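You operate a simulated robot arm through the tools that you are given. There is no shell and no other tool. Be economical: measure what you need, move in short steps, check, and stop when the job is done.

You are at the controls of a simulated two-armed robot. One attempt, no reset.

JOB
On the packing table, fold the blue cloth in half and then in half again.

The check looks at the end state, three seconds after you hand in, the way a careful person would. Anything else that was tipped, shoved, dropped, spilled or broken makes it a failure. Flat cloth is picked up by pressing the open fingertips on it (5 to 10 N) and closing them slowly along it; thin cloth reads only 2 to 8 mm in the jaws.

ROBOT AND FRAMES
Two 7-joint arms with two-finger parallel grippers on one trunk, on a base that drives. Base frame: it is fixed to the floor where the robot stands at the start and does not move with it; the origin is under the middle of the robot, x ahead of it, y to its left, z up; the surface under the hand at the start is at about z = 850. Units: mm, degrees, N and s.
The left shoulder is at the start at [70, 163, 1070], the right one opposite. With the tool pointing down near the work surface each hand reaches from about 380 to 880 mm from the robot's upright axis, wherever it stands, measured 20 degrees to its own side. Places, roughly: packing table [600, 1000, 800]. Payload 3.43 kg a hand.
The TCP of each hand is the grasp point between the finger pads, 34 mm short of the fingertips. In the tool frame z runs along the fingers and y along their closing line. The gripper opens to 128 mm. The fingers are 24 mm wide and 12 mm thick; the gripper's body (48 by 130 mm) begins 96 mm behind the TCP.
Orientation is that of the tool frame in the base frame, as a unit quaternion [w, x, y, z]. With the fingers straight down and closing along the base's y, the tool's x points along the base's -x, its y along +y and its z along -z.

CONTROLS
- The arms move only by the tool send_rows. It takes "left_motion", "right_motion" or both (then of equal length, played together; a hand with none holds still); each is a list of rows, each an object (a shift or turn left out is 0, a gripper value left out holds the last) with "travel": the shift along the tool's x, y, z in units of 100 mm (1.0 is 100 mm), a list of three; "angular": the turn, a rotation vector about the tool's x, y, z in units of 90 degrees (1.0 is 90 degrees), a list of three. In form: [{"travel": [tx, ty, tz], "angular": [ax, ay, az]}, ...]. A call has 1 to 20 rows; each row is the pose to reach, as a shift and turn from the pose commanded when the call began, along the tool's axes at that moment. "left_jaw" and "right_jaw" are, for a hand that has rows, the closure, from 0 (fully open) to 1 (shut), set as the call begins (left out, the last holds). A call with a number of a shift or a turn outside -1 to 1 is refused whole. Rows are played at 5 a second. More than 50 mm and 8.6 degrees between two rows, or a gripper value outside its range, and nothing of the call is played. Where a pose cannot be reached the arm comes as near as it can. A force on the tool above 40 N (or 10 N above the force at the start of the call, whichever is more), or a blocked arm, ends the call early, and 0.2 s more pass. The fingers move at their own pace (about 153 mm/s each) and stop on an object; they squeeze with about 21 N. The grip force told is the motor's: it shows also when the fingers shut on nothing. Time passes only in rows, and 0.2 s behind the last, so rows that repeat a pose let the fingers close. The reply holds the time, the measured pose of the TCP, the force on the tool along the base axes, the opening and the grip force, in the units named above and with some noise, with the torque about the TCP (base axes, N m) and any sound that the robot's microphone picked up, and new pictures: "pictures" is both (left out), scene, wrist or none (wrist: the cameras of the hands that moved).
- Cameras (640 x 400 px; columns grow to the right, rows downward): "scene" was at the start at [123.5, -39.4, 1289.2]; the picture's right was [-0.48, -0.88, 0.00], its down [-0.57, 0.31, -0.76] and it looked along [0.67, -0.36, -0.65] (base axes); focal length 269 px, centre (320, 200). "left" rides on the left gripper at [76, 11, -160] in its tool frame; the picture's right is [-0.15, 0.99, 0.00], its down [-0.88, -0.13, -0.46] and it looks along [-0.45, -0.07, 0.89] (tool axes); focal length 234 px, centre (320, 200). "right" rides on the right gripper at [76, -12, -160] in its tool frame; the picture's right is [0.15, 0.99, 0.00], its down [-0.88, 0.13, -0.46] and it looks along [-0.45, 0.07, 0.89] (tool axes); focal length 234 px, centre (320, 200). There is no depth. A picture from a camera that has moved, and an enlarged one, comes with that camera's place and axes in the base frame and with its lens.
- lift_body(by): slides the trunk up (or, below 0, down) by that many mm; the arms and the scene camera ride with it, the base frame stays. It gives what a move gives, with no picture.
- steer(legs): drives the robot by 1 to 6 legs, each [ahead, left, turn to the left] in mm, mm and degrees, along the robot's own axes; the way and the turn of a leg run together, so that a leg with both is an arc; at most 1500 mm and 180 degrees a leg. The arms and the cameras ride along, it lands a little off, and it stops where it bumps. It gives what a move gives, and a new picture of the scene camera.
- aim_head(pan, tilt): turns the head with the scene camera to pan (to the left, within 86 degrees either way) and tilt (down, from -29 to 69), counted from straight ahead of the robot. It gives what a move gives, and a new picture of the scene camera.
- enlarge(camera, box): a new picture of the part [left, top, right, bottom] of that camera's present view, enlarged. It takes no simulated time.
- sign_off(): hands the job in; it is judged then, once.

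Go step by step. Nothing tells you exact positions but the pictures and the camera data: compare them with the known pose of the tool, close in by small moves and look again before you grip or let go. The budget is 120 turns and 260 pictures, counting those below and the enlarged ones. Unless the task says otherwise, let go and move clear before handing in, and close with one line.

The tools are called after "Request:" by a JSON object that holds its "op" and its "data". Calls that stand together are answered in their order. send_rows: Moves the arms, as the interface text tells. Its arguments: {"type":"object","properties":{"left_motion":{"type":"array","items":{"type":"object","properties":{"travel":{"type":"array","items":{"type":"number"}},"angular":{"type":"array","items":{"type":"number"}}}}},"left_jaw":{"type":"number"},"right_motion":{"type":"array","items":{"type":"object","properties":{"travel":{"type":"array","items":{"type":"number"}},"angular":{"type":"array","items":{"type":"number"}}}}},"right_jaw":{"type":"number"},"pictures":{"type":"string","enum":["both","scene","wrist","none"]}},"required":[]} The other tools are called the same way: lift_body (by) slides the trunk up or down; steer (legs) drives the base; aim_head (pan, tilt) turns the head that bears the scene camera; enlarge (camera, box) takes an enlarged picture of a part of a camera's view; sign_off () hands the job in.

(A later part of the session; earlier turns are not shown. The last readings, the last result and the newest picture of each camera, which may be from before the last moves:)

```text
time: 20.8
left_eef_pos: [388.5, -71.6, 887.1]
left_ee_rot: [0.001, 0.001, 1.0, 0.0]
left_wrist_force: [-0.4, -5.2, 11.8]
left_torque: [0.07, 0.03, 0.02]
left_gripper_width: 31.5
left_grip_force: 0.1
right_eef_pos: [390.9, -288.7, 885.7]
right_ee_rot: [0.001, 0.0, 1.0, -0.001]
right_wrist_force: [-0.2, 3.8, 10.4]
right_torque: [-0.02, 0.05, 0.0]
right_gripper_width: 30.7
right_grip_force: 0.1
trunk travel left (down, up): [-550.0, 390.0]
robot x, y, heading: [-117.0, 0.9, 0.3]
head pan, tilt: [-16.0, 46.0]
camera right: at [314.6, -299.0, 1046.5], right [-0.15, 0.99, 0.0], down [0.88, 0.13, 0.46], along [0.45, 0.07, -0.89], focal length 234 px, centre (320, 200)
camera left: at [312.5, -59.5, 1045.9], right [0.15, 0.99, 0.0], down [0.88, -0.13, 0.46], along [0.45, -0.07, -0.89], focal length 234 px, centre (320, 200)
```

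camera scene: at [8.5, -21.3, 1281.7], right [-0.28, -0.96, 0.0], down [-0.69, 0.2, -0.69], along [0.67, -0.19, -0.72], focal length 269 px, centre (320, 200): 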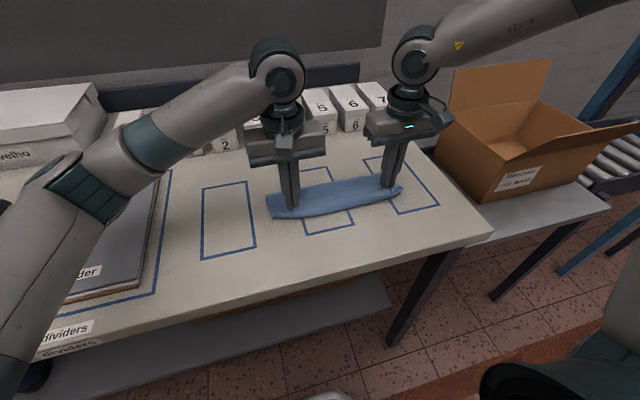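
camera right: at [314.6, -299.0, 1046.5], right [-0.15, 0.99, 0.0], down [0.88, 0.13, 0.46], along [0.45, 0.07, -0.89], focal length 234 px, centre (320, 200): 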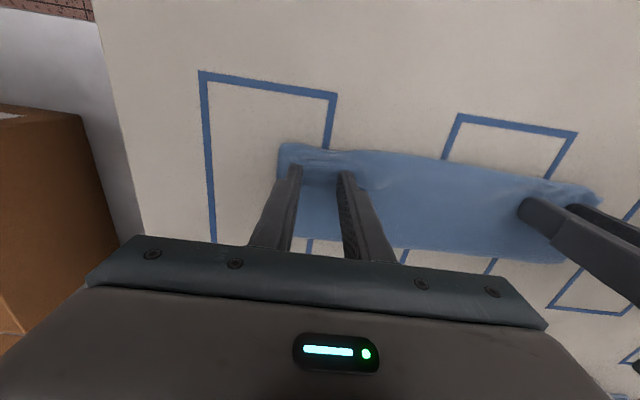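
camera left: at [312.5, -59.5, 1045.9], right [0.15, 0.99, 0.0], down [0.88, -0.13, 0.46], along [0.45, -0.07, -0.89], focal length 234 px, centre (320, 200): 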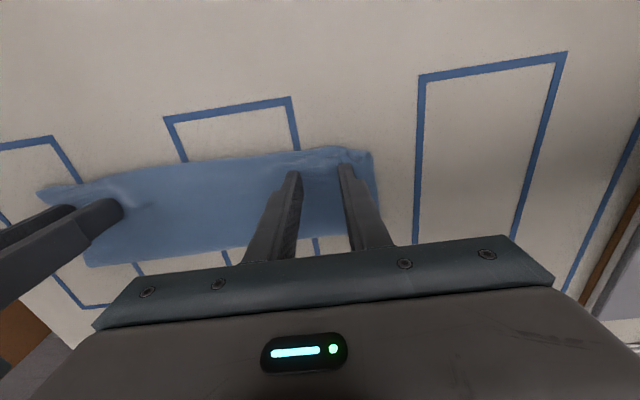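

The corners have spread out nicely. I'll lift both hands straight up and inspect.

Request:
{"op": "send_rows", "data": {"right_motion": [{"travel": [0, 0, -0.1]}, {"travel": [0, 0, -0.4]}, {"travel": [0, 0, -0.8]}, {"travel": [-0.3, 0, -1.0]}], "left_motion": [{"travel": [0, 0, -0.1]}, {"travel": [0, 0, -0.4]}, {"travel": [-0.2, 0.2, -0.8]}, {"travel": [-0.5, 0.45, -1.0]}], "pictures": "wrist"}}

Request:
{"op": "enlarge", "data": {"camera": "scene", "box": [220, 100, 460, 250]}}

```text
time: 21.8
left_eef_pos: [441.9, -24.4, 985.9]
left_ee_rot: [-0.001, 0.001, 1.0, 0.0]
left_wrist_force: [1.0, -0.5, -0.2]
left_torque: [-0.08, 0.05, 0.02]
left_gripper_width: 34.7
left_grip_force: 0.1
right_eef_pos: [424.4, -288.3, 984.9]
right_ee_rot: [-0.001, 0.0, 1.0, 0.001]
right_wrist_force: [0.6, -0.6, 0.0]
right_torque: [-0.01, -0.01, 0.01]
right_gripper_width: 34.4
right_grip_force: 0.0
trunk travel left (down, up): [-550.0, 390.0]
robot x, y, heading: [-118.3, 0.2, -0.1]
head pan, tilt: [-16.0, 46.0]
camera right: at [349.5, -299.8, 1145.5], right [-0.15, 0.99, 0.0], down [0.88, 0.13, 0.45], along [0.45, 0.07, -0.89], focal length 234 px, centre (320, 200)
camera left: at [367.0, -13.6, 1144.8], right [0.15, 0.99, 0.0], down [0.88, -0.13, 0.45], along [0.45, -0.07, -0.89], focal length 234 px, centre (320, 200)
```

right: 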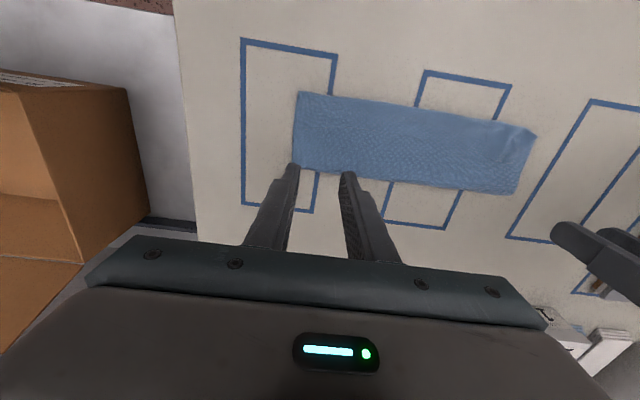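
left: 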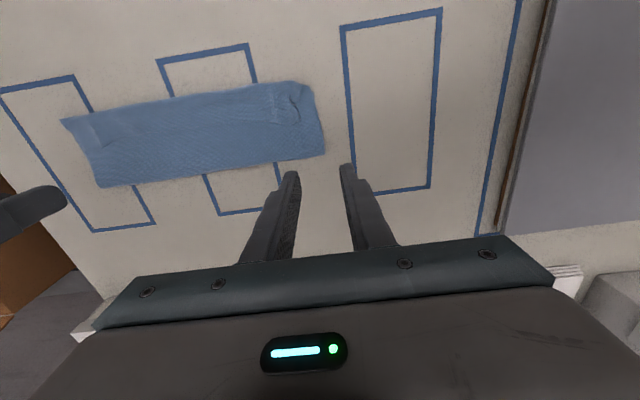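

```text
2.67 times, centred on (340, 175) of scene
camera zoom: at [10.0, -19.9, 1281.3], right [-0.28, -0.96, 0.0], down [-0.69, 0.2, -0.69], along [0.67, -0.19, -0.72], focal length 717 px, centre (267, 267)
```

zoom: 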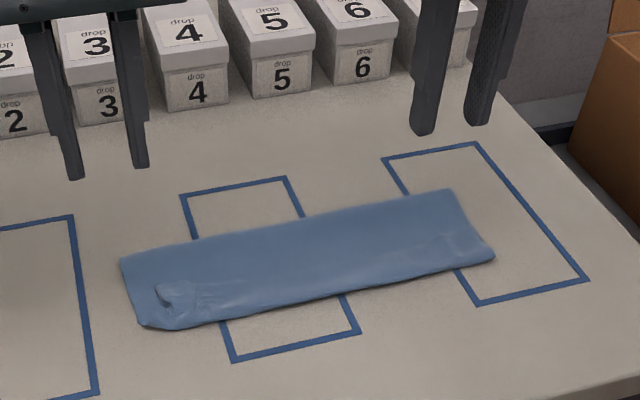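

The first half-fold lies well, with a small wrinkle at the near-left corner. I'll look at it closer.

Request:
{"op": "enlarge", "data": {"camera": "left", "box": [50, 60, 340, 240]}}

Request:
{"op": "enlarge", "data": {"camera": "right", "box": [280, 70, 550, 240]}}

```text
2.21 times, centred on (195, 150) of left
camera zoom: at [367.0, -13.6, 1144.8], right [0.15, 0.99, 0.0], down [0.88, -0.13, 0.45], along [0.45, -0.07, -0.89], focal length 517 px, centre (596, 310)
```

zoom: 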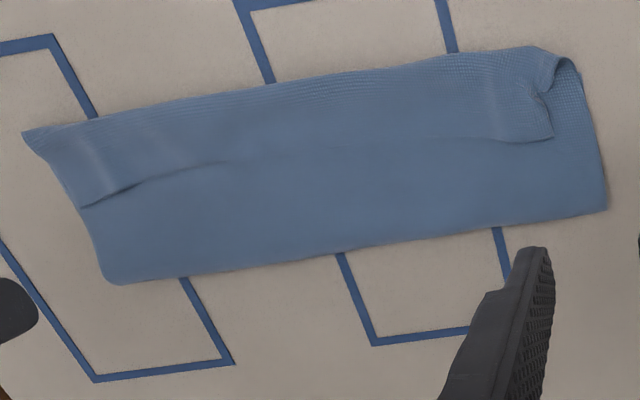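

```text
2.35 times, centred on (415, 155) of right
camera zoom: at [349.5, -299.8, 1145.5], right [-0.15, 0.99, 0.0], down [0.88, 0.13, 0.45], along [0.45, 0.07, -0.89], focal length 551 px, centre (96, 306)
```

zoom: 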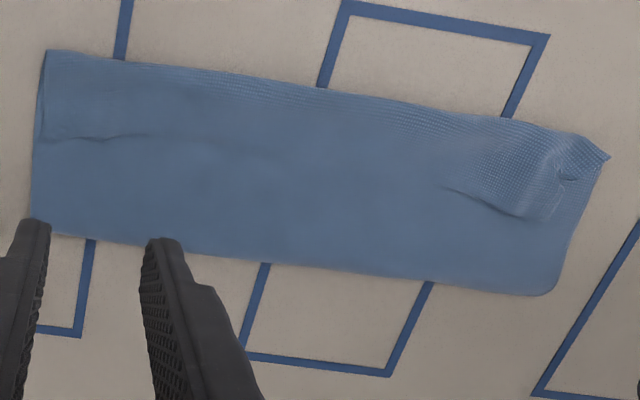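

The fold line came out at x≈460 instead of 486, and there is a crease line at about x≈400. The edge may have turned back on itself, so I'll look closer before going on.

Request:
{"op": "enlarge", "data": {"camera": "scene", "box": [260, 170, 340, 230]}}

Request:
{"op": "enlarge", "data": {"camera": "scene", "box": [340, 160, 420, 220]}}

Request:
{"op": "enlarge", "data": {"camera": "left", "box": [220, 70, 340, 170]}}

```text
6.67 times, centred on (300, 200) of scene
camera zoom: at [10.0, -19.9, 1281.3], right [-0.28, -0.96, 0.0], down [-0.69, 0.2, -0.69], along [0.67, -0.19, -0.72], focal length 1792 px, centre (453, 200)
```

zoom: 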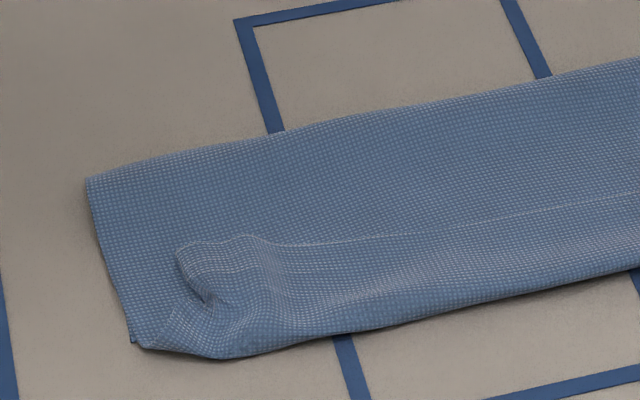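

```text
6.67 times, centred on (380, 190) of scene
camera zoom: at [10.0, -19.9, 1281.3], right [-0.28, -0.96, 0.0], down [-0.69, 0.2, -0.69], along [0.67, -0.19, -0.72], focal length 1792 px, centre (-80, 267)
```

zoom: 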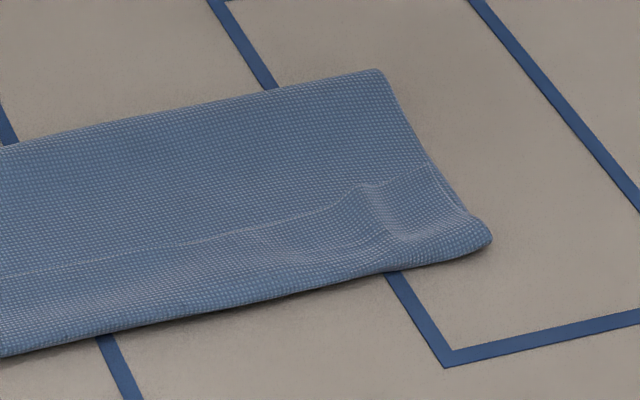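

```text
4.00 times, centred on (280, 120) of left
camera zoom: at [367.0, -13.6, 1144.8], right [0.15, 0.99, 0.0], down [0.88, -0.13, 0.45], along [0.45, -0.07, -0.89], focal length 937 px, centre (480, 520)
```

zoom: 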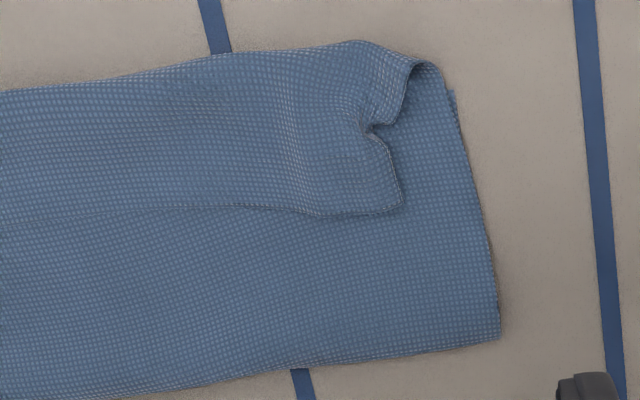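

Confirmed: the top layer's edge has turned back by about 35 mm, as the ruck was stiff and pushed slack forward. I'll re-grip that turned-back edge, open the cloth again and refold it taut with the grippers tilting.

Request:
{"op": "send_rows", "data": {"right_motion": [{"travel": [0.2, 0.06, 0.0]}, {"travel": [0.32, 0.06, 0.2]}, {"travel": [0.32, 0.06, 0.5]}, {"travel": [0.32, 0.06, 0.75]}, {"travel": [0.32, 0.06, 0.9]}], "left_motion": [{"travel": [0.25, -0.3, 0.0]}, {"travel": [0.5, -0.57, 0.2]}, {"travel": [0.5, -0.57, 0.5]}, {"travel": [0.5, -0.57, 0.75]}, {"travel": [0.5, -0.57, 0.9]}], "right_jaw": 0.69, "left_jaw": 0.69, "pictures": "wrist"}}

```text
time: 23.0
left_eef_pos: [391.0, -83.2, 895.5]
left_ee_rot: [0.0, 0.0, 1.0, 0.001]
left_wrist_force: [-1.0, -0.3, 0.8]
left_torque: [0.03, 0.0, 0.0]
left_gripper_width: 39.7
left_grip_force: 0.1
right_eef_pos: [389.7, -281.4, 895.4]
right_ee_rot: [-0.001, 0.0, 1.0, 0.001]
right_wrist_force: [-0.1, -0.3, 1.0]
right_torque: [-0.02, -0.02, 0.02]
right_gripper_width: 39.5
right_grip_force: 0.0
trunk travel left (down, up): [-550.0, 390.0]
robot x, y, heading: [-121.0, 2.3, 0.1]
head pan, tilt: [-16.0, 46.0]
camera right: at [315.4, -293.4, 1055.6], right [-0.15, 0.99, 0.0], down [0.88, 0.13, 0.45], along [0.45, 0.07, -0.89], focal length 234 px, centre (320, 200)
camera left: at [314.9, -71.2, 1055.3], right [0.15, 0.99, 0.0], down [0.88, -0.13, 0.46], along [0.45, -0.07, -0.89], focal length 234 px, centre (320, 200)
```

right: 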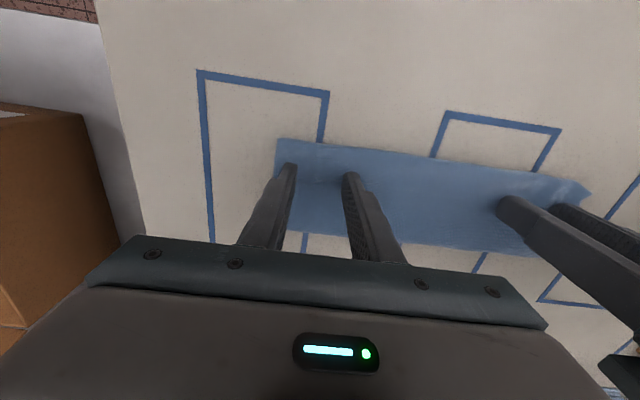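
left: 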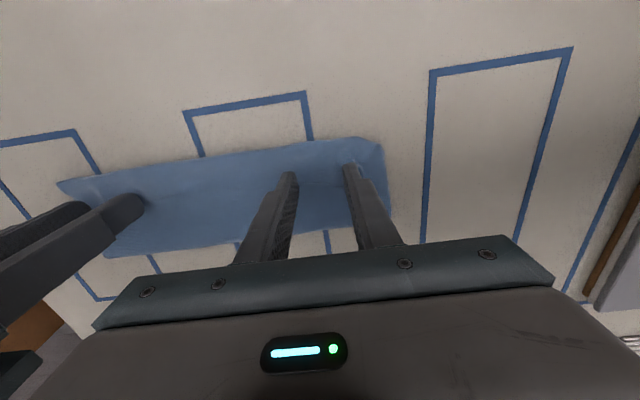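

Request:
{"op": "send_rows", "data": {"right_motion": [{"travel": [0, 0, 0.03]}, {"travel": [0, 0, 0.06]}], "left_motion": [{"travel": [0, 0, 0.03]}, {"travel": [0, 0, 0.06]}], "pictures": "none"}}

Request:
{"op": "send_rows", "data": {"right_motion": [{"travel": [0, 0, 0.01]}, {"travel": [0, 0, 0.01]}], "left_motion": [{"travel": [0, 0, 0.01]}, {"travel": [0, 0, 0.01]}], "pictures": "none"}}

```text
time: 23.6
left_eef_pos: [391.0, -83.6, 889.8]
left_ee_rot: [0.001, 0.0, 1.0, 0.0]
left_wrist_force: [0.7, 0.6, -0.1]
left_torque: [0.0, -0.02, -0.01]
left_gripper_width: 39.7
left_grip_force: 0.0
right_eef_pos: [389.5, -282.9, 888.8]
right_ee_rot: [0.0, 0.0, 1.0, 0.0]
right_wrist_force: [0.2, 1.2, 0.1]
right_torque: [-0.01, -0.03, -0.01]
right_gripper_width: 39.7
right_grip_force: 0.0
trunk travel left (down, up): [-550.0, 390.0]
robot x, y, heading: [-120.0, -1.8, 0.1]
head pan, tilt: [-16.0, 46.0]
```

```text
time: 24.2
left_eef_pos: [391.3, -83.6, 889.9]
left_ee_rot: [0.0, 0.0, 1.0, 0.0]
left_wrist_force: [0.2, -0.3, -0.2]
left_torque: [-0.02, 0.0, 0.0]
left_gripper_width: 39.7
left_grip_force: 0.0
right_eef_pos: [389.5, -281.0, 889.6]
right_ee_rot: [0.0, 0.0, 1.0, 0.001]
right_wrist_force: [-0.1, 0.4, 0.0]
right_torque: [0.02, 0.01, 0.0]
right_gripper_width: 39.5
right_grip_force: 0.0
trunk travel left (down, up): [-550.0, 390.0]
robot x, y, heading: [-121.2, 2.9, -0.1]
head pan, tilt: [-16.0, 46.0]
```

Request:
{"op": "send_rows", "data": {"right_motion": [{"travel": [0, 0, 0.01]}, {"travel": [0, 0, 0.02]}], "left_motion": [{"travel": [0, 0, 0.01]}, {"travel": [0, 0, 0.02]}], "pictures": "none"}}

```text
time: 24.8
left_eef_pos: [389.2, -83.3, 886.9]
left_ee_rot: [0.0, 0.0, 1.0, 0.0]
left_wrist_force: [0.0, 0.5, 0.9]
left_torque: [0.02, 0.0, 0.02]
left_gripper_width: 39.8
left_grip_force: 0.1
right_eef_pos: [389.4, -281.9, 886.4]
right_ee_rot: [0.0, 0.0, 1.0, 0.0]
right_wrist_force: [0.6, 0.8, 0.3]
right_torque: [-0.01, -0.02, 0.02]
right_gripper_width: 39.9
right_grip_force: 0.1
trunk travel left (down, up): [-550.0, 390.0]
robot x, y, heading: [-116.6, 0.6, 0.1]
head pan, tilt: [-16.0, 46.0]
```

Request:
{"op": "send_rows", "data": {"right_motion": [{"travel": [0, 0, 0.01]}, {"travel": [0, 0, 0.01]}], "left_motion": [{"travel": [0, 0, 0.01]}, {"travel": [0, 0, 0.01]}], "pictures": "none"}}

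```text
time: 25.4
left_eef_pos: [390.1, -82.9, 887.4]
left_ee_rot: [0.0, 0.0, 1.0, 0.001]
left_wrist_force: [-0.1, 0.5, -0.1]
left_torque: [0.01, 0.0, -0.02]
left_gripper_width: 39.6
left_grip_force: 0.0
right_eef_pos: [389.0, -281.7, 886.2]
right_ee_rot: [-0.001, 0.0, 1.0, 0.0]
right_wrist_force: [1.9, -0.7, 5.6]
right_torque: [-0.09, -0.05, 0.03]
right_gripper_width: 39.3
right_grip_force: 0.0
trunk travel left (down, up): [-550.0, 390.0]
robot x, y, heading: [-118.1, -3.4, 0.1]
head pan, tilt: [-16.0, 46.0]
```

The right hand is at 5.6 N and the left needs about 1.5 mm more.

Request:
{"op": "send_rows", "data": {"left_motion": [{"travel": [0, 0, 0.01]}, {"travel": [0, 0, 0.014]}], "pictures": "none"}}

```text
time: 26.0
left_eef_pos: [390.8, -83.3, 885.2]
left_ee_rot: [0.001, 0.0, 1.0, 0.0]
left_wrist_force: [1.1, -1.4, 8.9]
left_torque: [0.01, 0.0, 0.0]
left_gripper_width: 39.7
left_grip_force: 0.1
right_eef_pos: [388.4, -283.0, 886.2]
right_ee_rot: [0.0, -0.001, 1.0, 0.001]
right_wrist_force: [1.6, 0.4, 5.6]
right_torque: [-0.05, -0.06, 0.04]
right_gripper_width: 39.8
right_grip_force: 0.0
trunk travel left (down, up): [-550.0, 390.0]
robot x, y, heading: [-118.0, -1.8, -0.0]
head pan, tilt: [-16.0, 46.0]
```

Request:
{"op": "send_rows", "data": {"right_motion": [{"travel": [0, 0, 0]}, {"travel": [0, 0, 0]}], "left_motion": [{"travel": [0, 0, -0.003]}, {"travel": [0, 0, -0.003]}], "right_jaw": 0.76, "left_jaw": 0.76, "pictures": "none"}}

Request:
{"op": "send_rows", "data": {"right_motion": [{"travel": [0, 0, 0]}, {"travel": [0, 0, 0]}], "left_motion": [{"travel": [0, 0, 0]}, {"travel": [0, 0, 0]}], "right_jaw": 0.83, "left_jaw": 0.83, "pictures": "none"}}

Request:
{"op": "send_rows", "data": {"right_motion": [{"travel": [0, 0, 0]}, {"travel": [0, 0, 0]}], "left_motion": [{"travel": [0, 0, 0]}, {"travel": [0, 0, 0]}], "right_jaw": 0.9, "left_jaw": 0.9, "pictures": "none"}}

Request:
{"op": "send_rows", "data": {"right_motion": [{"travel": [0, 0, 0]}, {"travel": [0, 0, 0]}], "left_motion": [{"travel": [0, 0, 0]}, {"travel": [0, 0, 0]}], "right_jaw": 1.0, "left_jaw": 1.0, "pictures": "wrist"}}

```text
time: 26.6
left_eef_pos: [389.7, -82.1, 885.9]
left_ee_rot: [0.001, 0.0, 1.0, 0.0]
left_wrist_force: [0.7, 0.0, 11.1]
left_torque: [-0.05, 0.02, 0.01]
left_gripper_width: 29.7
left_grip_force: 0.1
right_eef_pos: [387.9, -282.3, 885.7]
right_ee_rot: [-0.001, -0.001, 1.0, 0.0]
right_wrist_force: [0.1, 0.4, 5.1]
right_torque: [-0.02, -0.02, 0.0]
right_gripper_width: 29.7
right_grip_force: 0.0
trunk travel left (down, up): [-550.0, 390.0]
robot x, y, heading: [-118.2, -0.7, -0.3]
head pan, tilt: [-16.0, 46.0]
```

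```text
time: 27.2
left_eef_pos: [389.7, -83.0, 886.3]
left_ee_rot: [0.0, 0.001, 1.0, 0.0]
left_wrist_force: [0.5, 0.2, 12.8]
left_torque: [-0.06, 0.04, 0.0]
left_gripper_width: 20.3
left_grip_force: 0.1
right_eef_pos: [387.6, -282.8, 886.0]
right_ee_rot: [0.0, 0.0, 1.0, 0.0]
right_wrist_force: [0.5, 0.2, 3.3]
right_torque: [-0.02, -0.01, -0.02]
right_gripper_width: 20.7
right_grip_force: 0.0
trunk travel left (down, up): [-550.0, 390.0]
robot x, y, heading: [-116.4, -1.6, 0.1]
head pan, tilt: [-16.0, 46.0]
```

```text
time: 27.8
left_eef_pos: [389.4, -83.7, 884.9]
left_ee_rot: [0.0, 0.001, 1.0, 0.0]
left_wrist_force: [-0.6, -0.4, 13.2]
left_torque: [-0.03, -0.03, -0.02]
left_gripper_width: 12.2
left_grip_force: 0.1
right_eef_pos: [387.6, -281.8, 886.4]
right_ee_rot: [0.0, 0.001, 1.0, 0.0]
right_wrist_force: [-0.3, 1.3, 3.0]
right_torque: [-0.02, 0.02, 0.02]
right_gripper_width: 12.6
right_grip_force: 0.0
trunk travel left (down, up): [-550.0, 390.0]
robot x, y, heading: [-117.5, -2.0, 0.0]
head pan, tilt: [-16.0, 46.0]
```

```text
time: 28.4
left_eef_pos: [389.6, -82.9, 886.5]
left_ee_rot: [0.001, 0.001, 1.0, 0.0]
left_wrist_force: [0.4, -17.8, 11.7]
left_torque: [-0.57, -0.03, 0.1]
left_gripper_width: 3.8
left_grip_force: 20.8
right_eef_pos: [387.0, -282.6, 887.0]
right_ee_rot: [0.001, -0.001, 1.0, 0.0]
right_wrist_force: [1.1, 15.9, 2.3]
right_torque: [0.54, 0.0, -0.11]
right_gripper_width: 2.1
right_grip_force: 21.2
trunk travel left (down, up): [-550.0, 390.0]
robot x, y, heading: [-118.0, -1.3, 0.0]
head pan, tilt: [-16.0, 46.0]
camera right: at [312.4, -294.2, 1046.8], right [-0.15, 0.99, 0.0], down [0.88, 0.13, 0.46], along [0.45, 0.07, -0.89], focal length 234 px, centre (320, 200)
camera left: at [313.2, -71.7, 1045.4], right [0.15, 0.99, 0.0], down [0.88, -0.13, 0.46], along [0.45, -0.07, -0.89], focal length 234 px, centre (320, 200)
```

right: 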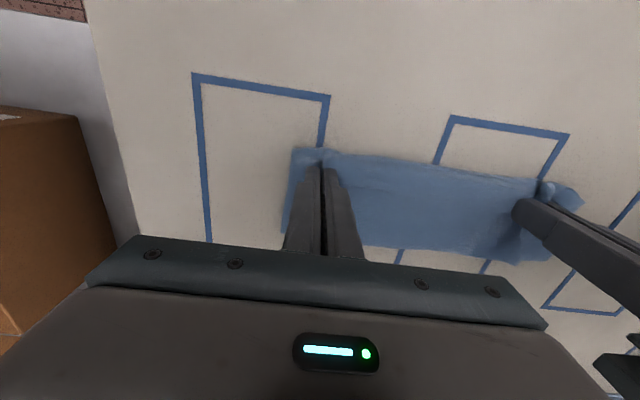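
left: 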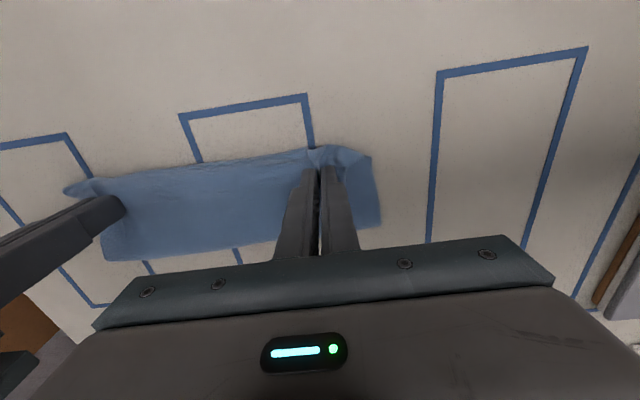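

The right jaw has one layer (2.1 mm) and the left reads 3.8 mm, probably two. I'll lift a little and look.

Request:
{"op": "send_rows", "data": {"right_motion": [{"travel": [0, 0.04, -0.1]}, {"travel": [0, 0.05, -0.25]}, {"travel": [-0.05, 0.05, -0.4]}], "left_motion": [{"travel": [0, -0.04, -0.1]}, {"travel": [0, -0.05, -0.25]}, {"travel": [-0.05, -0.05, -0.4]}], "pictures": "wrist"}}

Request:
{"op": "enlarge", "data": {"camera": "scene", "box": [220, 100, 460, 250]}}

```text
time: 29.2
left_eef_pos: [396.0, -87.6, 925.7]
left_ee_rot: [0.0, 0.0, 1.0, 0.001]
left_wrist_force: [-0.4, 0.6, -0.3]
left_torque: [0.02, 0.0, 0.0]
left_gripper_width: 3.5
left_grip_force: 21.2
right_eef_pos: [393.6, -278.7, 925.3]
right_ee_rot: [-0.001, 0.0, 1.0, 0.0]
right_wrist_force: [-0.6, 0.2, -0.1]
right_torque: [-0.01, 0.02, 0.01]
right_gripper_width: 1.7
right_grip_force: 21.1
trunk travel left (down, up): [-550.0, 390.0]
robot x, y, heading: [-117.9, -0.0, -0.1]
head pan, tilt: [-16.0, 46.0]
camera right: at [318.5, -290.0, 1084.8], right [-0.15, 0.99, 0.0], down [0.88, 0.13, 0.45], along [0.45, 0.07, -0.89], focal length 234 px, centre (320, 200)
camera left: at [319.3, -77.3, 1085.0], right [0.15, 0.99, 0.0], down [0.88, -0.13, 0.46], along [0.45, -0.06, -0.89], focal length 234 px, centre (320, 200)
```

right: 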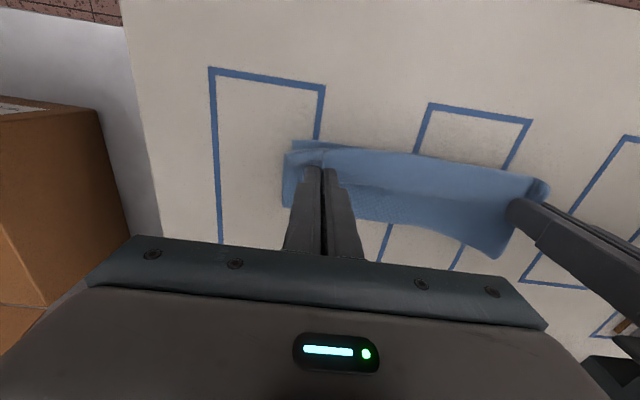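
left: 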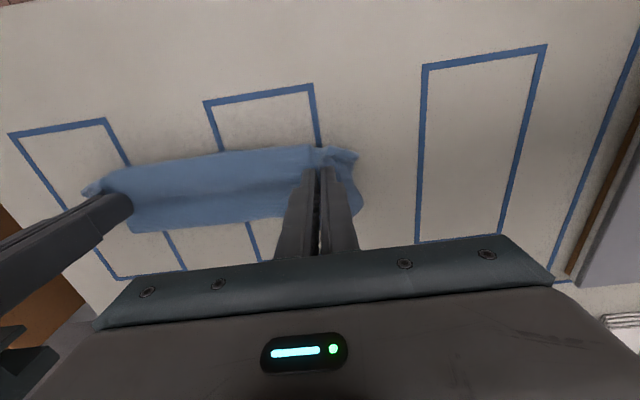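

```text
2.67 times, centred on (340, 175) of scene
camera zoom: at [8.3, -21.3, 1281.5], right [-0.28, -0.96, 0.0], down [-0.69, 0.2, -0.69], along [0.67, -0.19, -0.72], focal length 717 px, centre (267, 267)
```

zoom: 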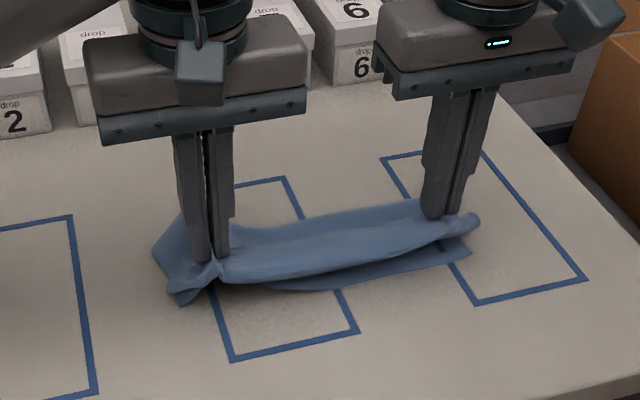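

The left hand caught the bottom layer as well, because it pressed too hard. I'll set it back down, release the left only, and regrip more lightly.

Request:
{"op": "send_rows", "data": {"right_motion": [{"travel": [0.05, 0, 0.15]}, {"travel": [0.05, 0, 0.3]}, {"travel": [0.05, 0, 0.36]}, {"travel": [0.05, 0, 0.36]}], "left_motion": [{"travel": [0.05, 0, 0.15]}, {"travel": [0.05, 0.03, 0.3]}, {"travel": [0.05, 0.05, 0.38]}, {"travel": [0.05, 0.05, 0.39]}], "pictures": "none"}}

Request:
{"op": "send_rows", "data": {"left_motion": [{"travel": [0, 0, 0]}, {"travel": [0, 0, 0]}], "left_jaw": 0.9, "pictures": "none"}}

Request:
{"op": "send_rows", "data": {"left_motion": [{"travel": [0, 0, 0]}, {"travel": [0, 0, 0]}], "left_jaw": 0.8, "pictures": "none"}}

Request:
{"op": "send_rows", "data": {"left_motion": [{"travel": [0, 0, 0]}, {"travel": [0, 0, 0]}], "left_jaw": 0.69, "pictures": "none"}}

Request:
{"op": "send_rows", "data": {"left_motion": [{"travel": [0, 0, -0.2]}, {"travel": [0, 0, -0.6]}, {"travel": [0, 0.3, -0.9]}]}}

Request:
{"op": "enlarge", "data": {"camera": "left", "box": [50, 60, 370, 260]}}

```text
time: 30.2
left_eef_pos: [390.3, -82.9, 885.9]
left_ee_rot: [0.0, 0.0, 1.0, 0.0]
left_wrist_force: [0.5, -5.3, 0.0]
left_torque: [-0.17, 0.04, 0.05]
left_gripper_width: 3.5
left_grip_force: 21.2
right_eef_pos: [389.2, -278.0, 889.0]
right_ee_rot: [0.0, -0.001, 1.0, 0.0]
right_wrist_force: [0.2, 4.5, 0.1]
right_torque: [0.18, 0.03, -0.05]
right_gripper_width: 1.9
right_grip_force: 20.8
trunk travel left (down, up): [-550.0, 390.0]
robot x, y, heading: [-123.0, 4.2, -0.1]
head pan, tilt: [-16.0, 46.0]
```

```text
time: 30.8
left_eef_pos: [390.0, -83.4, 886.2]
left_ee_rot: [0.0, -0.001, 1.0, 0.0]
left_wrist_force: [-0.1, 0.4, -0.5]
left_torque: [0.01, 0.02, 0.02]
left_gripper_width: 12.5
left_grip_force: 0.0
right_eef_pos: [389.2, -277.5, 889.2]
right_ee_rot: [0.0, 0.0, 1.0, 0.0]
right_wrist_force: [-0.2, 0.1, -1.0]
right_torque: [-0.02, -0.03, 0.0]
right_gripper_width: 1.7
right_grip_force: 20.7
trunk travel left (down, up): [-550.0, 390.0]
robot x, y, heading: [-119.2, -2.2, 0.0]
head pan, tilt: [-16.0, 46.0]
```

```text
time: 31.4
left_eef_pos: [391.4, -83.2, 888.2]
left_ee_rot: [0.0, -0.001, 1.0, 0.0]
left_wrist_force: [0.2, -0.3, 0.2]
left_torque: [0.03, -0.02, 0.02]
left_gripper_width: 25.6
left_grip_force: 0.0
right_eef_pos: [386.7, -277.4, 888.4]
right_ee_rot: [0.0, 0.0, 1.0, 0.001]
right_wrist_force: [-0.1, 0.9, 0.7]
right_torque: [0.0, -0.01, -0.02]
right_gripper_width: 2.2
right_grip_force: 20.6
trunk travel left (down, up): [-550.0, 390.0]
robot x, y, heading: [-116.7, 1.9, 0.2]
head pan, tilt: [-16.0, 46.0]
```

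```text
time: 32.0
left_eef_pos: [390.8, -83.6, 887.4]
left_ee_rot: [0.0, 0.0, 1.0, -0.001]
left_wrist_force: [-0.7, 0.0, 0.0]
left_torque: [-0.02, -0.01, 0.01]
left_gripper_width: 39.4
left_grip_force: 0.0
right_eef_pos: [387.2, -278.2, 888.7]
right_ee_rot: [0.0, 0.0, 1.0, -0.001]
right_wrist_force: [0.7, 0.2, -0.4]
right_torque: [-0.02, 0.01, 0.02]
right_gripper_width: 1.8
right_grip_force: 20.7
trunk travel left (down, up): [-550.0, 390.0]
robot x, y, heading: [-121.5, 2.7, -0.1]
head pan, tilt: [-16.0, 46.0]
```

```text
time: 32.8
left_eef_pos: [390.3, -50.5, 977.7]
left_ee_rot: [0.0, 0.0, 1.0, 0.0]
left_wrist_force: [0.1, 0.6, 0.3]
left_torque: [-0.04, -0.01, 0.01]
left_gripper_width: 39.7
left_grip_force: 0.1
right_eef_pos: [388.5, -276.3, 888.3]
right_ee_rot: [0.0, 0.0, 1.0, -0.001]
right_wrist_force: [-0.6, 1.0, 0.6]
right_torque: [-0.05, -0.01, 0.02]
right_gripper_width: 1.8
right_grip_force: 21.3
trunk travel left (down, up): [-550.0, 390.0]
robot x, y, heading: [-113.6, -1.5, 0.1]
head pan, tilt: [-16.0, 46.0]
camera scene: at [7.8, -19.2, 1281.7], right [-0.28, -0.96, 0.0], down [-0.69, 0.2, -0.69], along [0.67, -0.19, -0.72], focal length 269 px, centre (320, 200)
camera left: at [313.6, -38.8, 1136.7], right [0.15, 0.99, 0.0], down [0.88, -0.13, 0.46], along [0.45, -0.07, -0.89], focal length 234 px, centre (320, 200)
```

scene: 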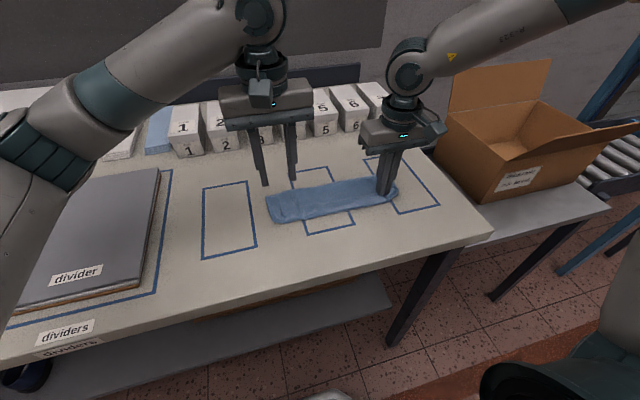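
left: 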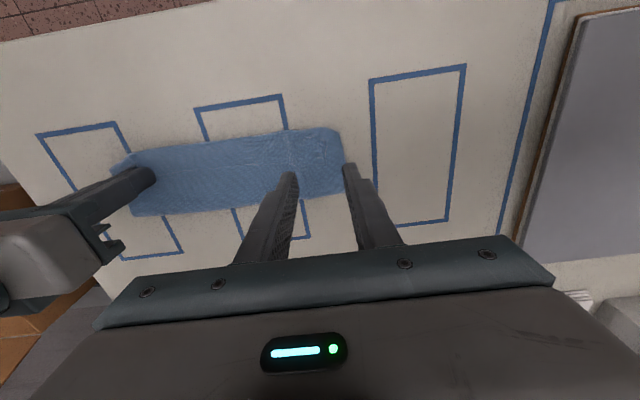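

```text
2.00 times, centred on (210, 160) of left
camera zoom: at [313.6, -38.8, 1136.7], right [0.15, 0.99, 0.0], down [0.88, -0.13, 0.46], along [0.45, -0.07, -0.89], focal length 468 px, centre (540, 280)
```

zoom: 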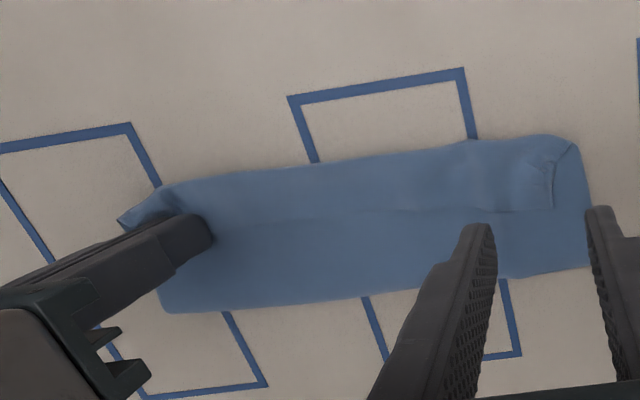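

The flap edge on the left still ends near (407, −45). I'll go down again with the left hand and press only about 4 N.

Request:
{"op": "send_rows", "data": {"left_motion": [{"travel": [0, -0.3, 0.2]}, {"travel": [-0.03, -0.3, 0.5]}, {"travel": [-0.03, -0.3, 0.8]}, {"travel": [-0.03, -0.3, 0.89]}], "pictures": "none"}}

Request:
{"op": "send_rows", "data": {"left_motion": [{"travel": [0, 0, 0.01]}, {"travel": [0, 0, 0.015]}], "pictures": "none"}}

```text
time: 33.8
left_eef_pos: [391.8, -83.6, 886.5]
left_ee_rot: [0.001, 0.0, 1.0, 0.0]
left_wrist_force: [-0.3, 0.1, 0.8]
left_torque: [0.03, -0.04, -0.04]
left_gripper_width: 39.6
left_grip_force: 0.0
right_eef_pos: [388.0, -276.8, 889.3]
right_ee_rot: [0.0, 0.0, 1.0, 0.001]
right_wrist_force: [0.2, -0.4, -0.8]
right_torque: [-0.06, -0.02, 0.02]
right_gripper_width: 1.8
right_grip_force: 21.0
trunk travel left (down, up): [-550.0, 390.0]
robot x, y, heading: [-121.2, 3.9, -0.3]
head pan, tilt: [-16.0, 46.0]
```

```text
time: 34.4
left_eef_pos: [393.2, -83.7, 886.2]
left_ee_rot: [0.0, -0.001, 1.0, 0.0]
left_wrist_force: [-1.2, -0.4, 0.9]
left_torque: [-0.01, -0.01, -0.03]
left_gripper_width: 39.6
left_grip_force: 0.1
right_eef_pos: [388.0, -276.0, 889.0]
right_ee_rot: [0.0, 0.001, 1.0, 0.0]
right_wrist_force: [-0.8, -0.8, -0.5]
right_torque: [0.01, 0.03, -0.01]
right_gripper_width: 1.9
right_grip_force: 21.2
trunk travel left (down, up): [-550.0, 390.0]
robot x, y, heading: [-117.7, 0.2, -0.5]
head pan, tilt: [-16.0, 46.0]
```

Request:
{"op": "send_rows", "data": {"left_motion": [{"travel": [0, 0, 0.007]}, {"travel": [0, 0, 0.007]}], "pictures": "none"}}

```text
time: 35.0
left_eef_pos: [390.2, -84.2, 886.3]
left_ee_rot: [0.0, 0.001, 1.0, 0.0]
left_wrist_force: [-1.5, 0.5, 5.3]
left_torque: [0.02, 0.07, 0.01]
left_gripper_width: 39.4
left_grip_force: 0.0
right_eef_pos: [388.0, -276.4, 889.7]
right_ee_rot: [0.0, 0.0, 1.0, 0.0]
right_wrist_force: [-0.4, -0.3, 0.0]
right_torque: [0.0, 0.0, -0.01]
right_gripper_width: 2.0
right_grip_force: 21.0
trunk travel left (down, up): [-550.0, 390.0]
robot x, y, heading: [-116.9, 2.5, -0.2]
head pan, tilt: [-16.0, 46.0]
```

Request:
{"op": "send_rows", "data": {"left_motion": [{"travel": [0, 0, -0.002]}, {"travel": [0, 0, -0.002]}], "left_jaw": 0.77, "pictures": "none"}}

Request:
{"op": "send_rows", "data": {"left_motion": [{"travel": [0, 0, -0.004]}, {"travel": [0, 0, -0.004]}], "left_jaw": 0.85, "pictures": "none"}}

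Request:
{"op": "send_rows", "data": {"left_motion": [{"travel": [0, 0, -0.004]}, {"travel": [0, 0, -0.004]}], "left_jaw": 0.92, "pictures": "none"}}

Request:
{"op": "send_rows", "data": {"left_motion": [{"travel": [0, 0, -0.004]}, {"travel": [0, 0, -0.004]}], "left_jaw": 1.0, "pictures": "wrist"}}

```text
time: 35.6
left_eef_pos: [394.3, -85.2, 885.0]
left_ee_rot: [0.0, 0.0, 1.0, 0.0]
left_wrist_force: [-1.3, 0.5, 7.3]
left_torque: [-0.03, 0.02, 0.04]
left_gripper_width: 29.1
left_grip_force: 0.1
right_eef_pos: [387.8, -278.5, 889.5]
right_ee_rot: [0.0, 0.0, 1.0, 0.001]
right_wrist_force: [0.5, -0.1, 0.5]
right_torque: [-0.01, 0.0, 0.01]
right_gripper_width: 1.5
right_grip_force: 21.0
trunk travel left (down, up): [-550.0, 390.0]
robot x, y, heading: [-116.7, 1.0, -0.0]
head pan, tilt: [-16.0, 46.0]
```

```text
time: 36.2
left_eef_pos: [393.6, -83.5, 885.8]
left_ee_rot: [-0.001, 0.0, 1.0, 0.001]
left_wrist_force: [0.3, -2.7, 6.0]
left_torque: [-0.09, 0.04, 0.01]
left_gripper_width: 19.7
left_grip_force: 0.4
right_eef_pos: [387.0, -277.0, 890.3]
right_ee_rot: [0.0, 0.0, 1.0, 0.001]
right_wrist_force: [0.2, 1.7, -1.0]
right_torque: [0.07, 0.01, -0.03]
right_gripper_width: 1.6
right_grip_force: 21.0
trunk travel left (down, up): [-550.0, 390.0]
robot x, y, heading: [-120.7, 1.0, 0.0]
head pan, tilt: [-16.0, 46.0]
```

```text
time: 36.8
left_eef_pos: [393.3, -83.1, 886.4]
left_ee_rot: [0.0, 0.0, 1.0, 0.0]
left_wrist_force: [0.5, 0.3, 3.9]
left_torque: [-0.03, 0.0, 0.04]
left_gripper_width: 10.5
left_grip_force: 0.1
right_eef_pos: [388.3, -277.4, 887.9]
right_ee_rot: [0.0, 0.0, 1.0, 0.001]
right_wrist_force: [-0.1, 1.2, 1.1]
right_torque: [0.01, 0.03, -0.01]
right_gripper_width: 1.9
right_grip_force: 20.8
trunk travel left (down, up): [-550.0, 390.0]
robot x, y, heading: [-118.6, 1.0, 0.1]
head pan, tilt: [-16.0, 46.0]
```

```text
time: 37.4
left_eef_pos: [393.6, -82.9, 886.8]
left_ee_rot: [0.0, 0.0, 1.0, 0.0]
left_wrist_force: [-1.4, -5.3, 0.7]
left_torque: [-0.18, 0.02, 0.04]
left_gripper_width: 3.6
left_grip_force: 20.6
right_eef_pos: [387.7, -277.2, 889.2]
right_ee_rot: [0.0, 0.0, 1.0, 0.0]
right_wrist_force: [-0.2, 5.2, -1.3]
right_torque: [0.16, 0.02, 0.01]
right_gripper_width: 2.1
right_grip_force: 21.3
trunk travel left (down, up): [-550.0, 390.0]
robot x, y, heading: [-120.0, 0.1, 0.0]
head pan, tilt: [-16.0, 46.0]
camera left: at [316.6, -71.8, 1046.1], right [0.15, 0.99, 0.0], down [0.88, -0.13, 0.46], along [0.45, -0.07, -0.89], focal length 234 px, centre (320, 200)
```

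left: 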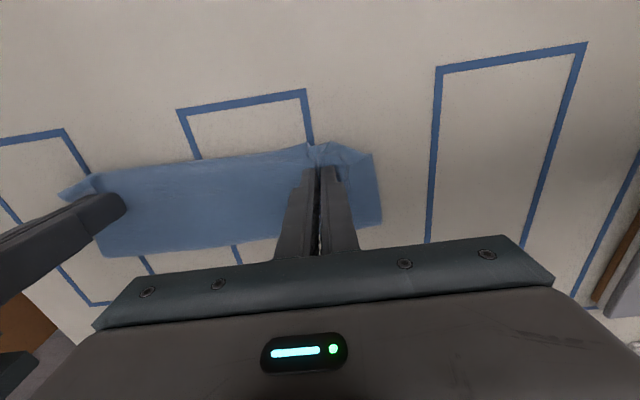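

Request:
{"op": "send_rows", "data": {"right_motion": [{"travel": [-0.05, 0.02, -0.1]}, {"travel": [-0.1, 0.03, -0.25]}, {"travel": [-0.15, 0.03, -0.4]}], "left_motion": [{"travel": [-0.05, -0.02, -0.1]}, {"travel": [-0.1, -0.03, -0.25]}, {"travel": [-0.15, -0.03, -0.4]}], "pictures": "wrist"}}

Request:
{"op": "enlarge", "data": {"camera": "scene", "box": [240, 120, 440, 245]}}

```text
time: 38.2
left_eef_pos: [407.2, -85.3, 928.4]
left_ee_rot: [0.001, 0.0, 1.0, 0.001]
left_wrist_force: [-0.3, -1.2, -0.4]
left_torque: [-0.03, -0.03, 0.02]
left_gripper_width: 3.6
left_grip_force: 20.8
right_eef_pos: [403.1, -274.0, 928.7]
right_ee_rot: [0.0, -0.001, 1.0, 0.0]
right_wrist_force: [-0.4, -0.6, -0.1]
right_torque: [-0.04, 0.04, 0.01]
right_gripper_width: 1.9
right_grip_force: 20.9
trunk travel left (down, up): [-550.0, 390.0]
robot x, y, heading: [-117.9, 3.1, 0.1]
head pan, tilt: [-16.0, 46.0]
camera right: at [327.9, -286.0, 1089.6], right [-0.15, 0.99, 0.0], down [0.88, 0.13, 0.46], along [0.45, 0.07, -0.89], focal length 234 px, centre (320, 200)
camera left: at [331.5, -74.2, 1087.2], right [0.15, 0.99, 0.0], down [0.88, -0.13, 0.46], along [0.45, -0.07, -0.89], focal length 234 px, centre (320, 200)
```

right: 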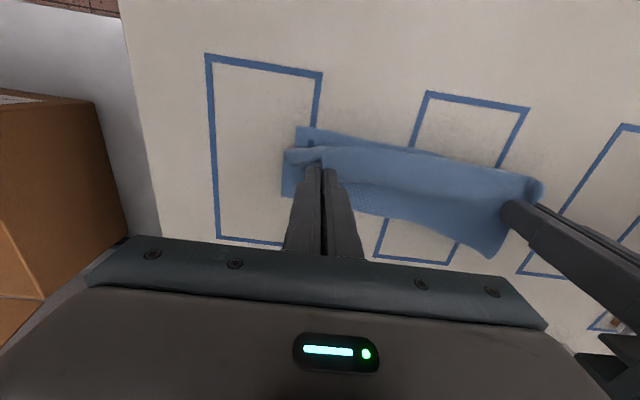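
left: 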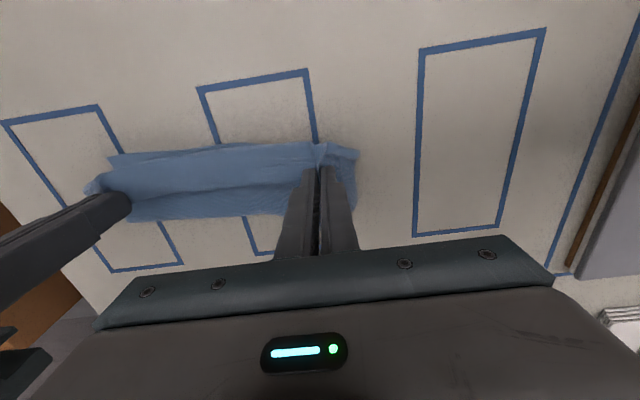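

```text
3.20 times, centred on (340, 182) of scene
camera zoom: at [8.0, -21.1, 1281.6], right [-0.28, -0.96, 0.0], down [-0.69, 0.2, -0.69], along [0.67, -0.19, -0.72], focal length 860 px, centre (256, 256)
```

zoom: 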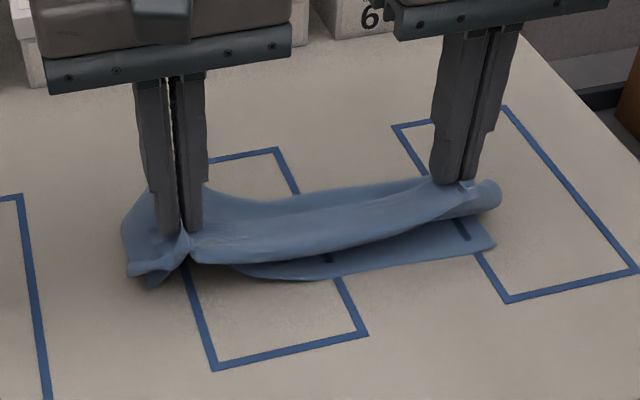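

The left hand still has the bottom corner too. I'll release it, and let the right hand alone carry its corner back over to +x to open the cloth.

Request:
{"op": "send_rows", "data": {"left_motion": [{"travel": [0, 0, 0]}, {"travel": [0, 0, 0]}, {"travel": [0, 0, -0.3]}, {"travel": [0, 0.3, -0.6]}, {"travel": [0, 0.7, -0.8]}, {"travel": [0, 1.0, -1.0]}], "left_jaw": 0.6, "pictures": "none"}}

Request:
{"op": "send_rows", "data": {"right_motion": [{"travel": [0, 0, -0.2]}, {"travel": [-0.1, 0, -0.4]}, {"travel": [-0.3, 0, -0.55]}, {"travel": [-0.5, 0, -0.6]}, {"travel": [-0.75, 0, -0.6]}, {"travel": [-1.0, 0, -0.55]}]}}

```text
time: 39.6
left_eef_pos: [409.2, 14.8, 1027.8]
left_ee_rot: [0.0, 0.0, 1.0, 0.0]
left_wrist_force: [-0.5, -0.1, -0.1]
left_torque: [-0.03, 0.0, 0.0]
left_gripper_width: 51.2
left_grip_force: 0.0
right_eef_pos: [403.2, -274.0, 929.2]
right_ee_rot: [0.0, 0.0, 1.0, 0.0]
right_wrist_force: [-0.1, 0.6, -0.4]
right_torque: [-0.05, 0.0, 0.03]
right_gripper_width: 2.0
right_grip_force: 21.0
trunk travel left (down, up): [-550.0, 390.0]
robot x, y, heading: [-119.0, 1.8, -0.1]
head pan, tilt: [-16.0, 46.0]
```

```text
time: 41.0
left_eef_pos: [412.4, 15.9, 1027.5]
left_ee_rot: [-0.001, 0.0, 1.0, 0.0]
left_wrist_force: [1.1, -0.7, 0.4]
left_torque: [0.02, 0.06, 0.01]
left_gripper_width: 51.2
left_grip_force: 0.1
right_eef_pos: [504.2, -272.8, 982.1]
right_ee_rot: [-0.002, 0.001, 1.0, -0.001]
right_wrist_force: [-0.7, 0.1, 0.3]
right_torque: [0.03, 0.04, 0.01]
right_gripper_width: 1.6
right_grip_force: 20.8
trunk travel left (down, up): [-550.0, 390.0]
robot x, y, heading: [-122.1, 3.5, 0.1]
head pan, tilt: [-16.0, 46.0]
camera scene: at [9.3, -21.4, 1281.5], right [-0.28, -0.96, 0.0], down [-0.69, 0.2, -0.69], along [0.67, -0.19, -0.72], focal length 269 px, centre (320, 200)
camera right: at [429.2, -285.6, 1142.3], right [-0.15, 0.99, 0.0], down [0.88, 0.13, 0.45], along [0.45, 0.07, -0.89], focal length 234 px, centre (320, 200)
```

scene: 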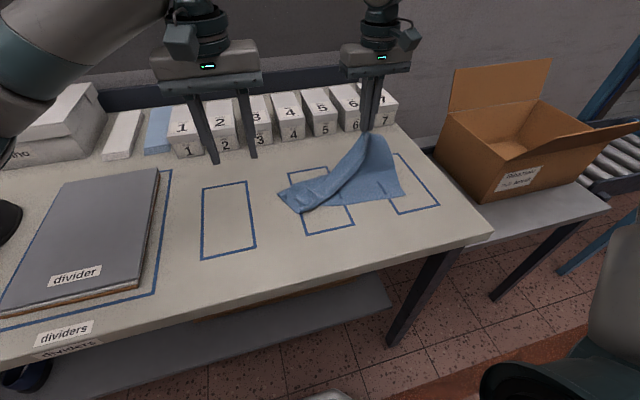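
right: 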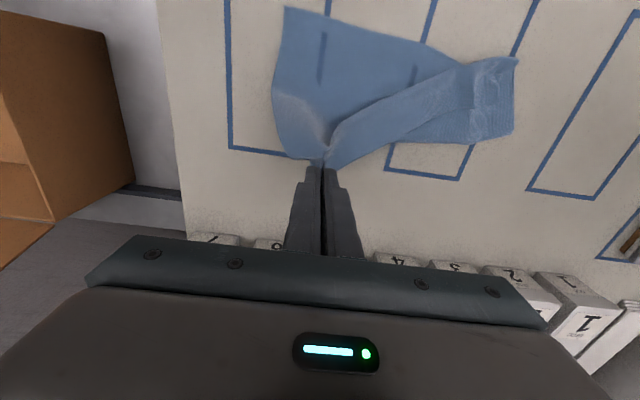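

The right half opens well. I'll carry on and lay that corner down near its old place.

Request:
{"op": "send_rows", "data": {"right_motion": [{"travel": [-0.25, -0.05, 0.05]}, {"travel": [-0.5, -0.1, 0.2]}, {"travel": [-0.7, -0.15, 0.4]}, {"travel": [-0.8, -0.15, 0.6]}, {"travel": [-0.8, -0.15, 0.8]}, {"travel": [-0.8, -0.15, 0.92]}]}}

Request:
{"op": "enlarge", "data": {"camera": "scene", "box": [240, 110, 440, 235]}}

```text
time: 42.4
left_eef_pos: [409.4, 14.5, 1026.4]
left_ee_rot: [-0.001, 0.001, 1.0, -0.001]
left_wrist_force: [-0.3, 0.0, -0.2]
left_torque: [0.0, -0.01, 0.03]
left_gripper_width: 51.0
left_grip_force: 0.0
right_eef_pos: [585.5, -289.3, 893.0]
right_ee_rot: [-0.001, 0.0, 1.0, -0.001]
right_wrist_force: [-0.4, -0.2, -0.2]
right_torque: [0.0, 0.0, -0.01]
right_gripper_width: 1.7
right_grip_force: 20.8
trunk travel left (down, up): [-550.0, 390.0]
robot x, y, heading: [-118.3, 2.6, 0.1]
head pan, tilt: [-16.0, 46.0]
camera scene: at [8.5, -21.3, 1281.6], right [-0.28, -0.96, 0.0], down [-0.69, 0.2, -0.69], along [0.67, -0.19, -0.72], focal length 269 px, centre (320, 200)
camera right: at [509.4, -301.5, 1053.3], right [-0.15, 0.99, 0.0], down [0.88, 0.13, 0.45], along [0.45, 0.07, -0.89], focal length 234 px, centre (320, 200)
```

scene: 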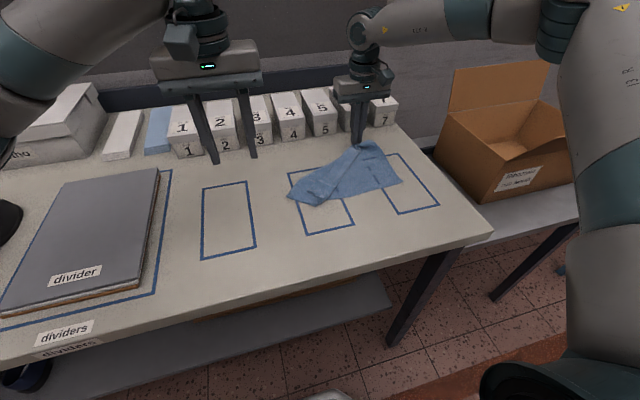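
right: 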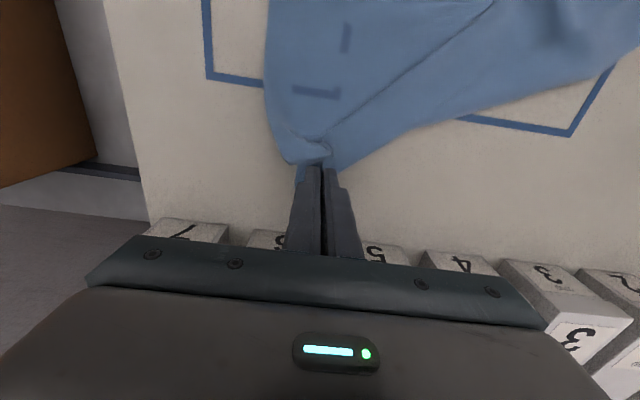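

```text
3.20 times, centred on (340, 172) of scene
camera zoom: at [8.5, -21.3, 1281.6], right [-0.28, -0.96, 0.0], down [-0.69, 0.2, -0.69], along [0.67, -0.19, -0.72], focal length 860 px, centre (256, 288)
```

zoom: 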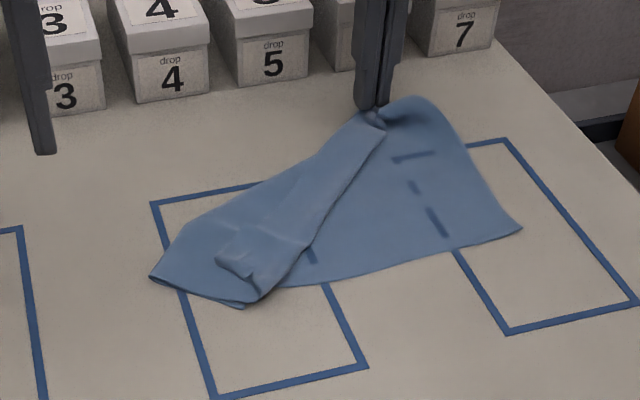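

The rest of the edge now runs diagonally to the near-left corner, where the turned-over corner A lies. I'll look at that corner from above with the left camera.

Request:
{"op": "send_rows", "data": {"left_motion": [{"travel": [0.1, -0.3, 0]}, {"travel": [0.3, -0.7, 0]}], "pictures": "none"}}

Request:
{"op": "enlarge", "data": {"camera": "left", "box": [120, 60, 420, 240]}}

```text
time: 43.0
left_eef_pos: [381.2, -58.9, 1028.1]
left_ee_rot: [0.0, 0.0, 1.0, 0.001]
left_wrist_force: [0.3, -0.3, 0.3]
left_torque: [0.02, 0.01, 0.02]
left_gripper_width: 51.1
left_grip_force: 0.1
right_eef_pos: [583.7, -289.9, 893.6]
right_ee_rot: [0.001, 0.0, 1.0, 0.001]
right_wrist_force: [0.0, 0.6, 0.6]
right_torque: [0.0, 0.02, 0.01]
right_gripper_width: 1.6
right_grip_force: 21.1
trunk travel left (down, up): [-550.0, 390.0]
robot x, y, heading: [-118.3, 0.1, -0.1]
head pan, tilt: [-16.0, 46.0]
```

```text
2.13 times, centred on (270, 150) of left
camera zoom: at [304.6, -47.3, 1188.0], right [0.15, 0.99, 0.0], down [0.88, -0.13, 0.46], along [0.45, -0.06, -0.89], focal length 500 px, centre (427, 307)
```

zoom: 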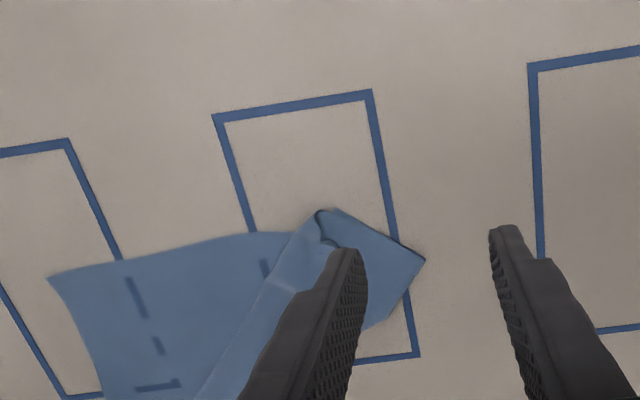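

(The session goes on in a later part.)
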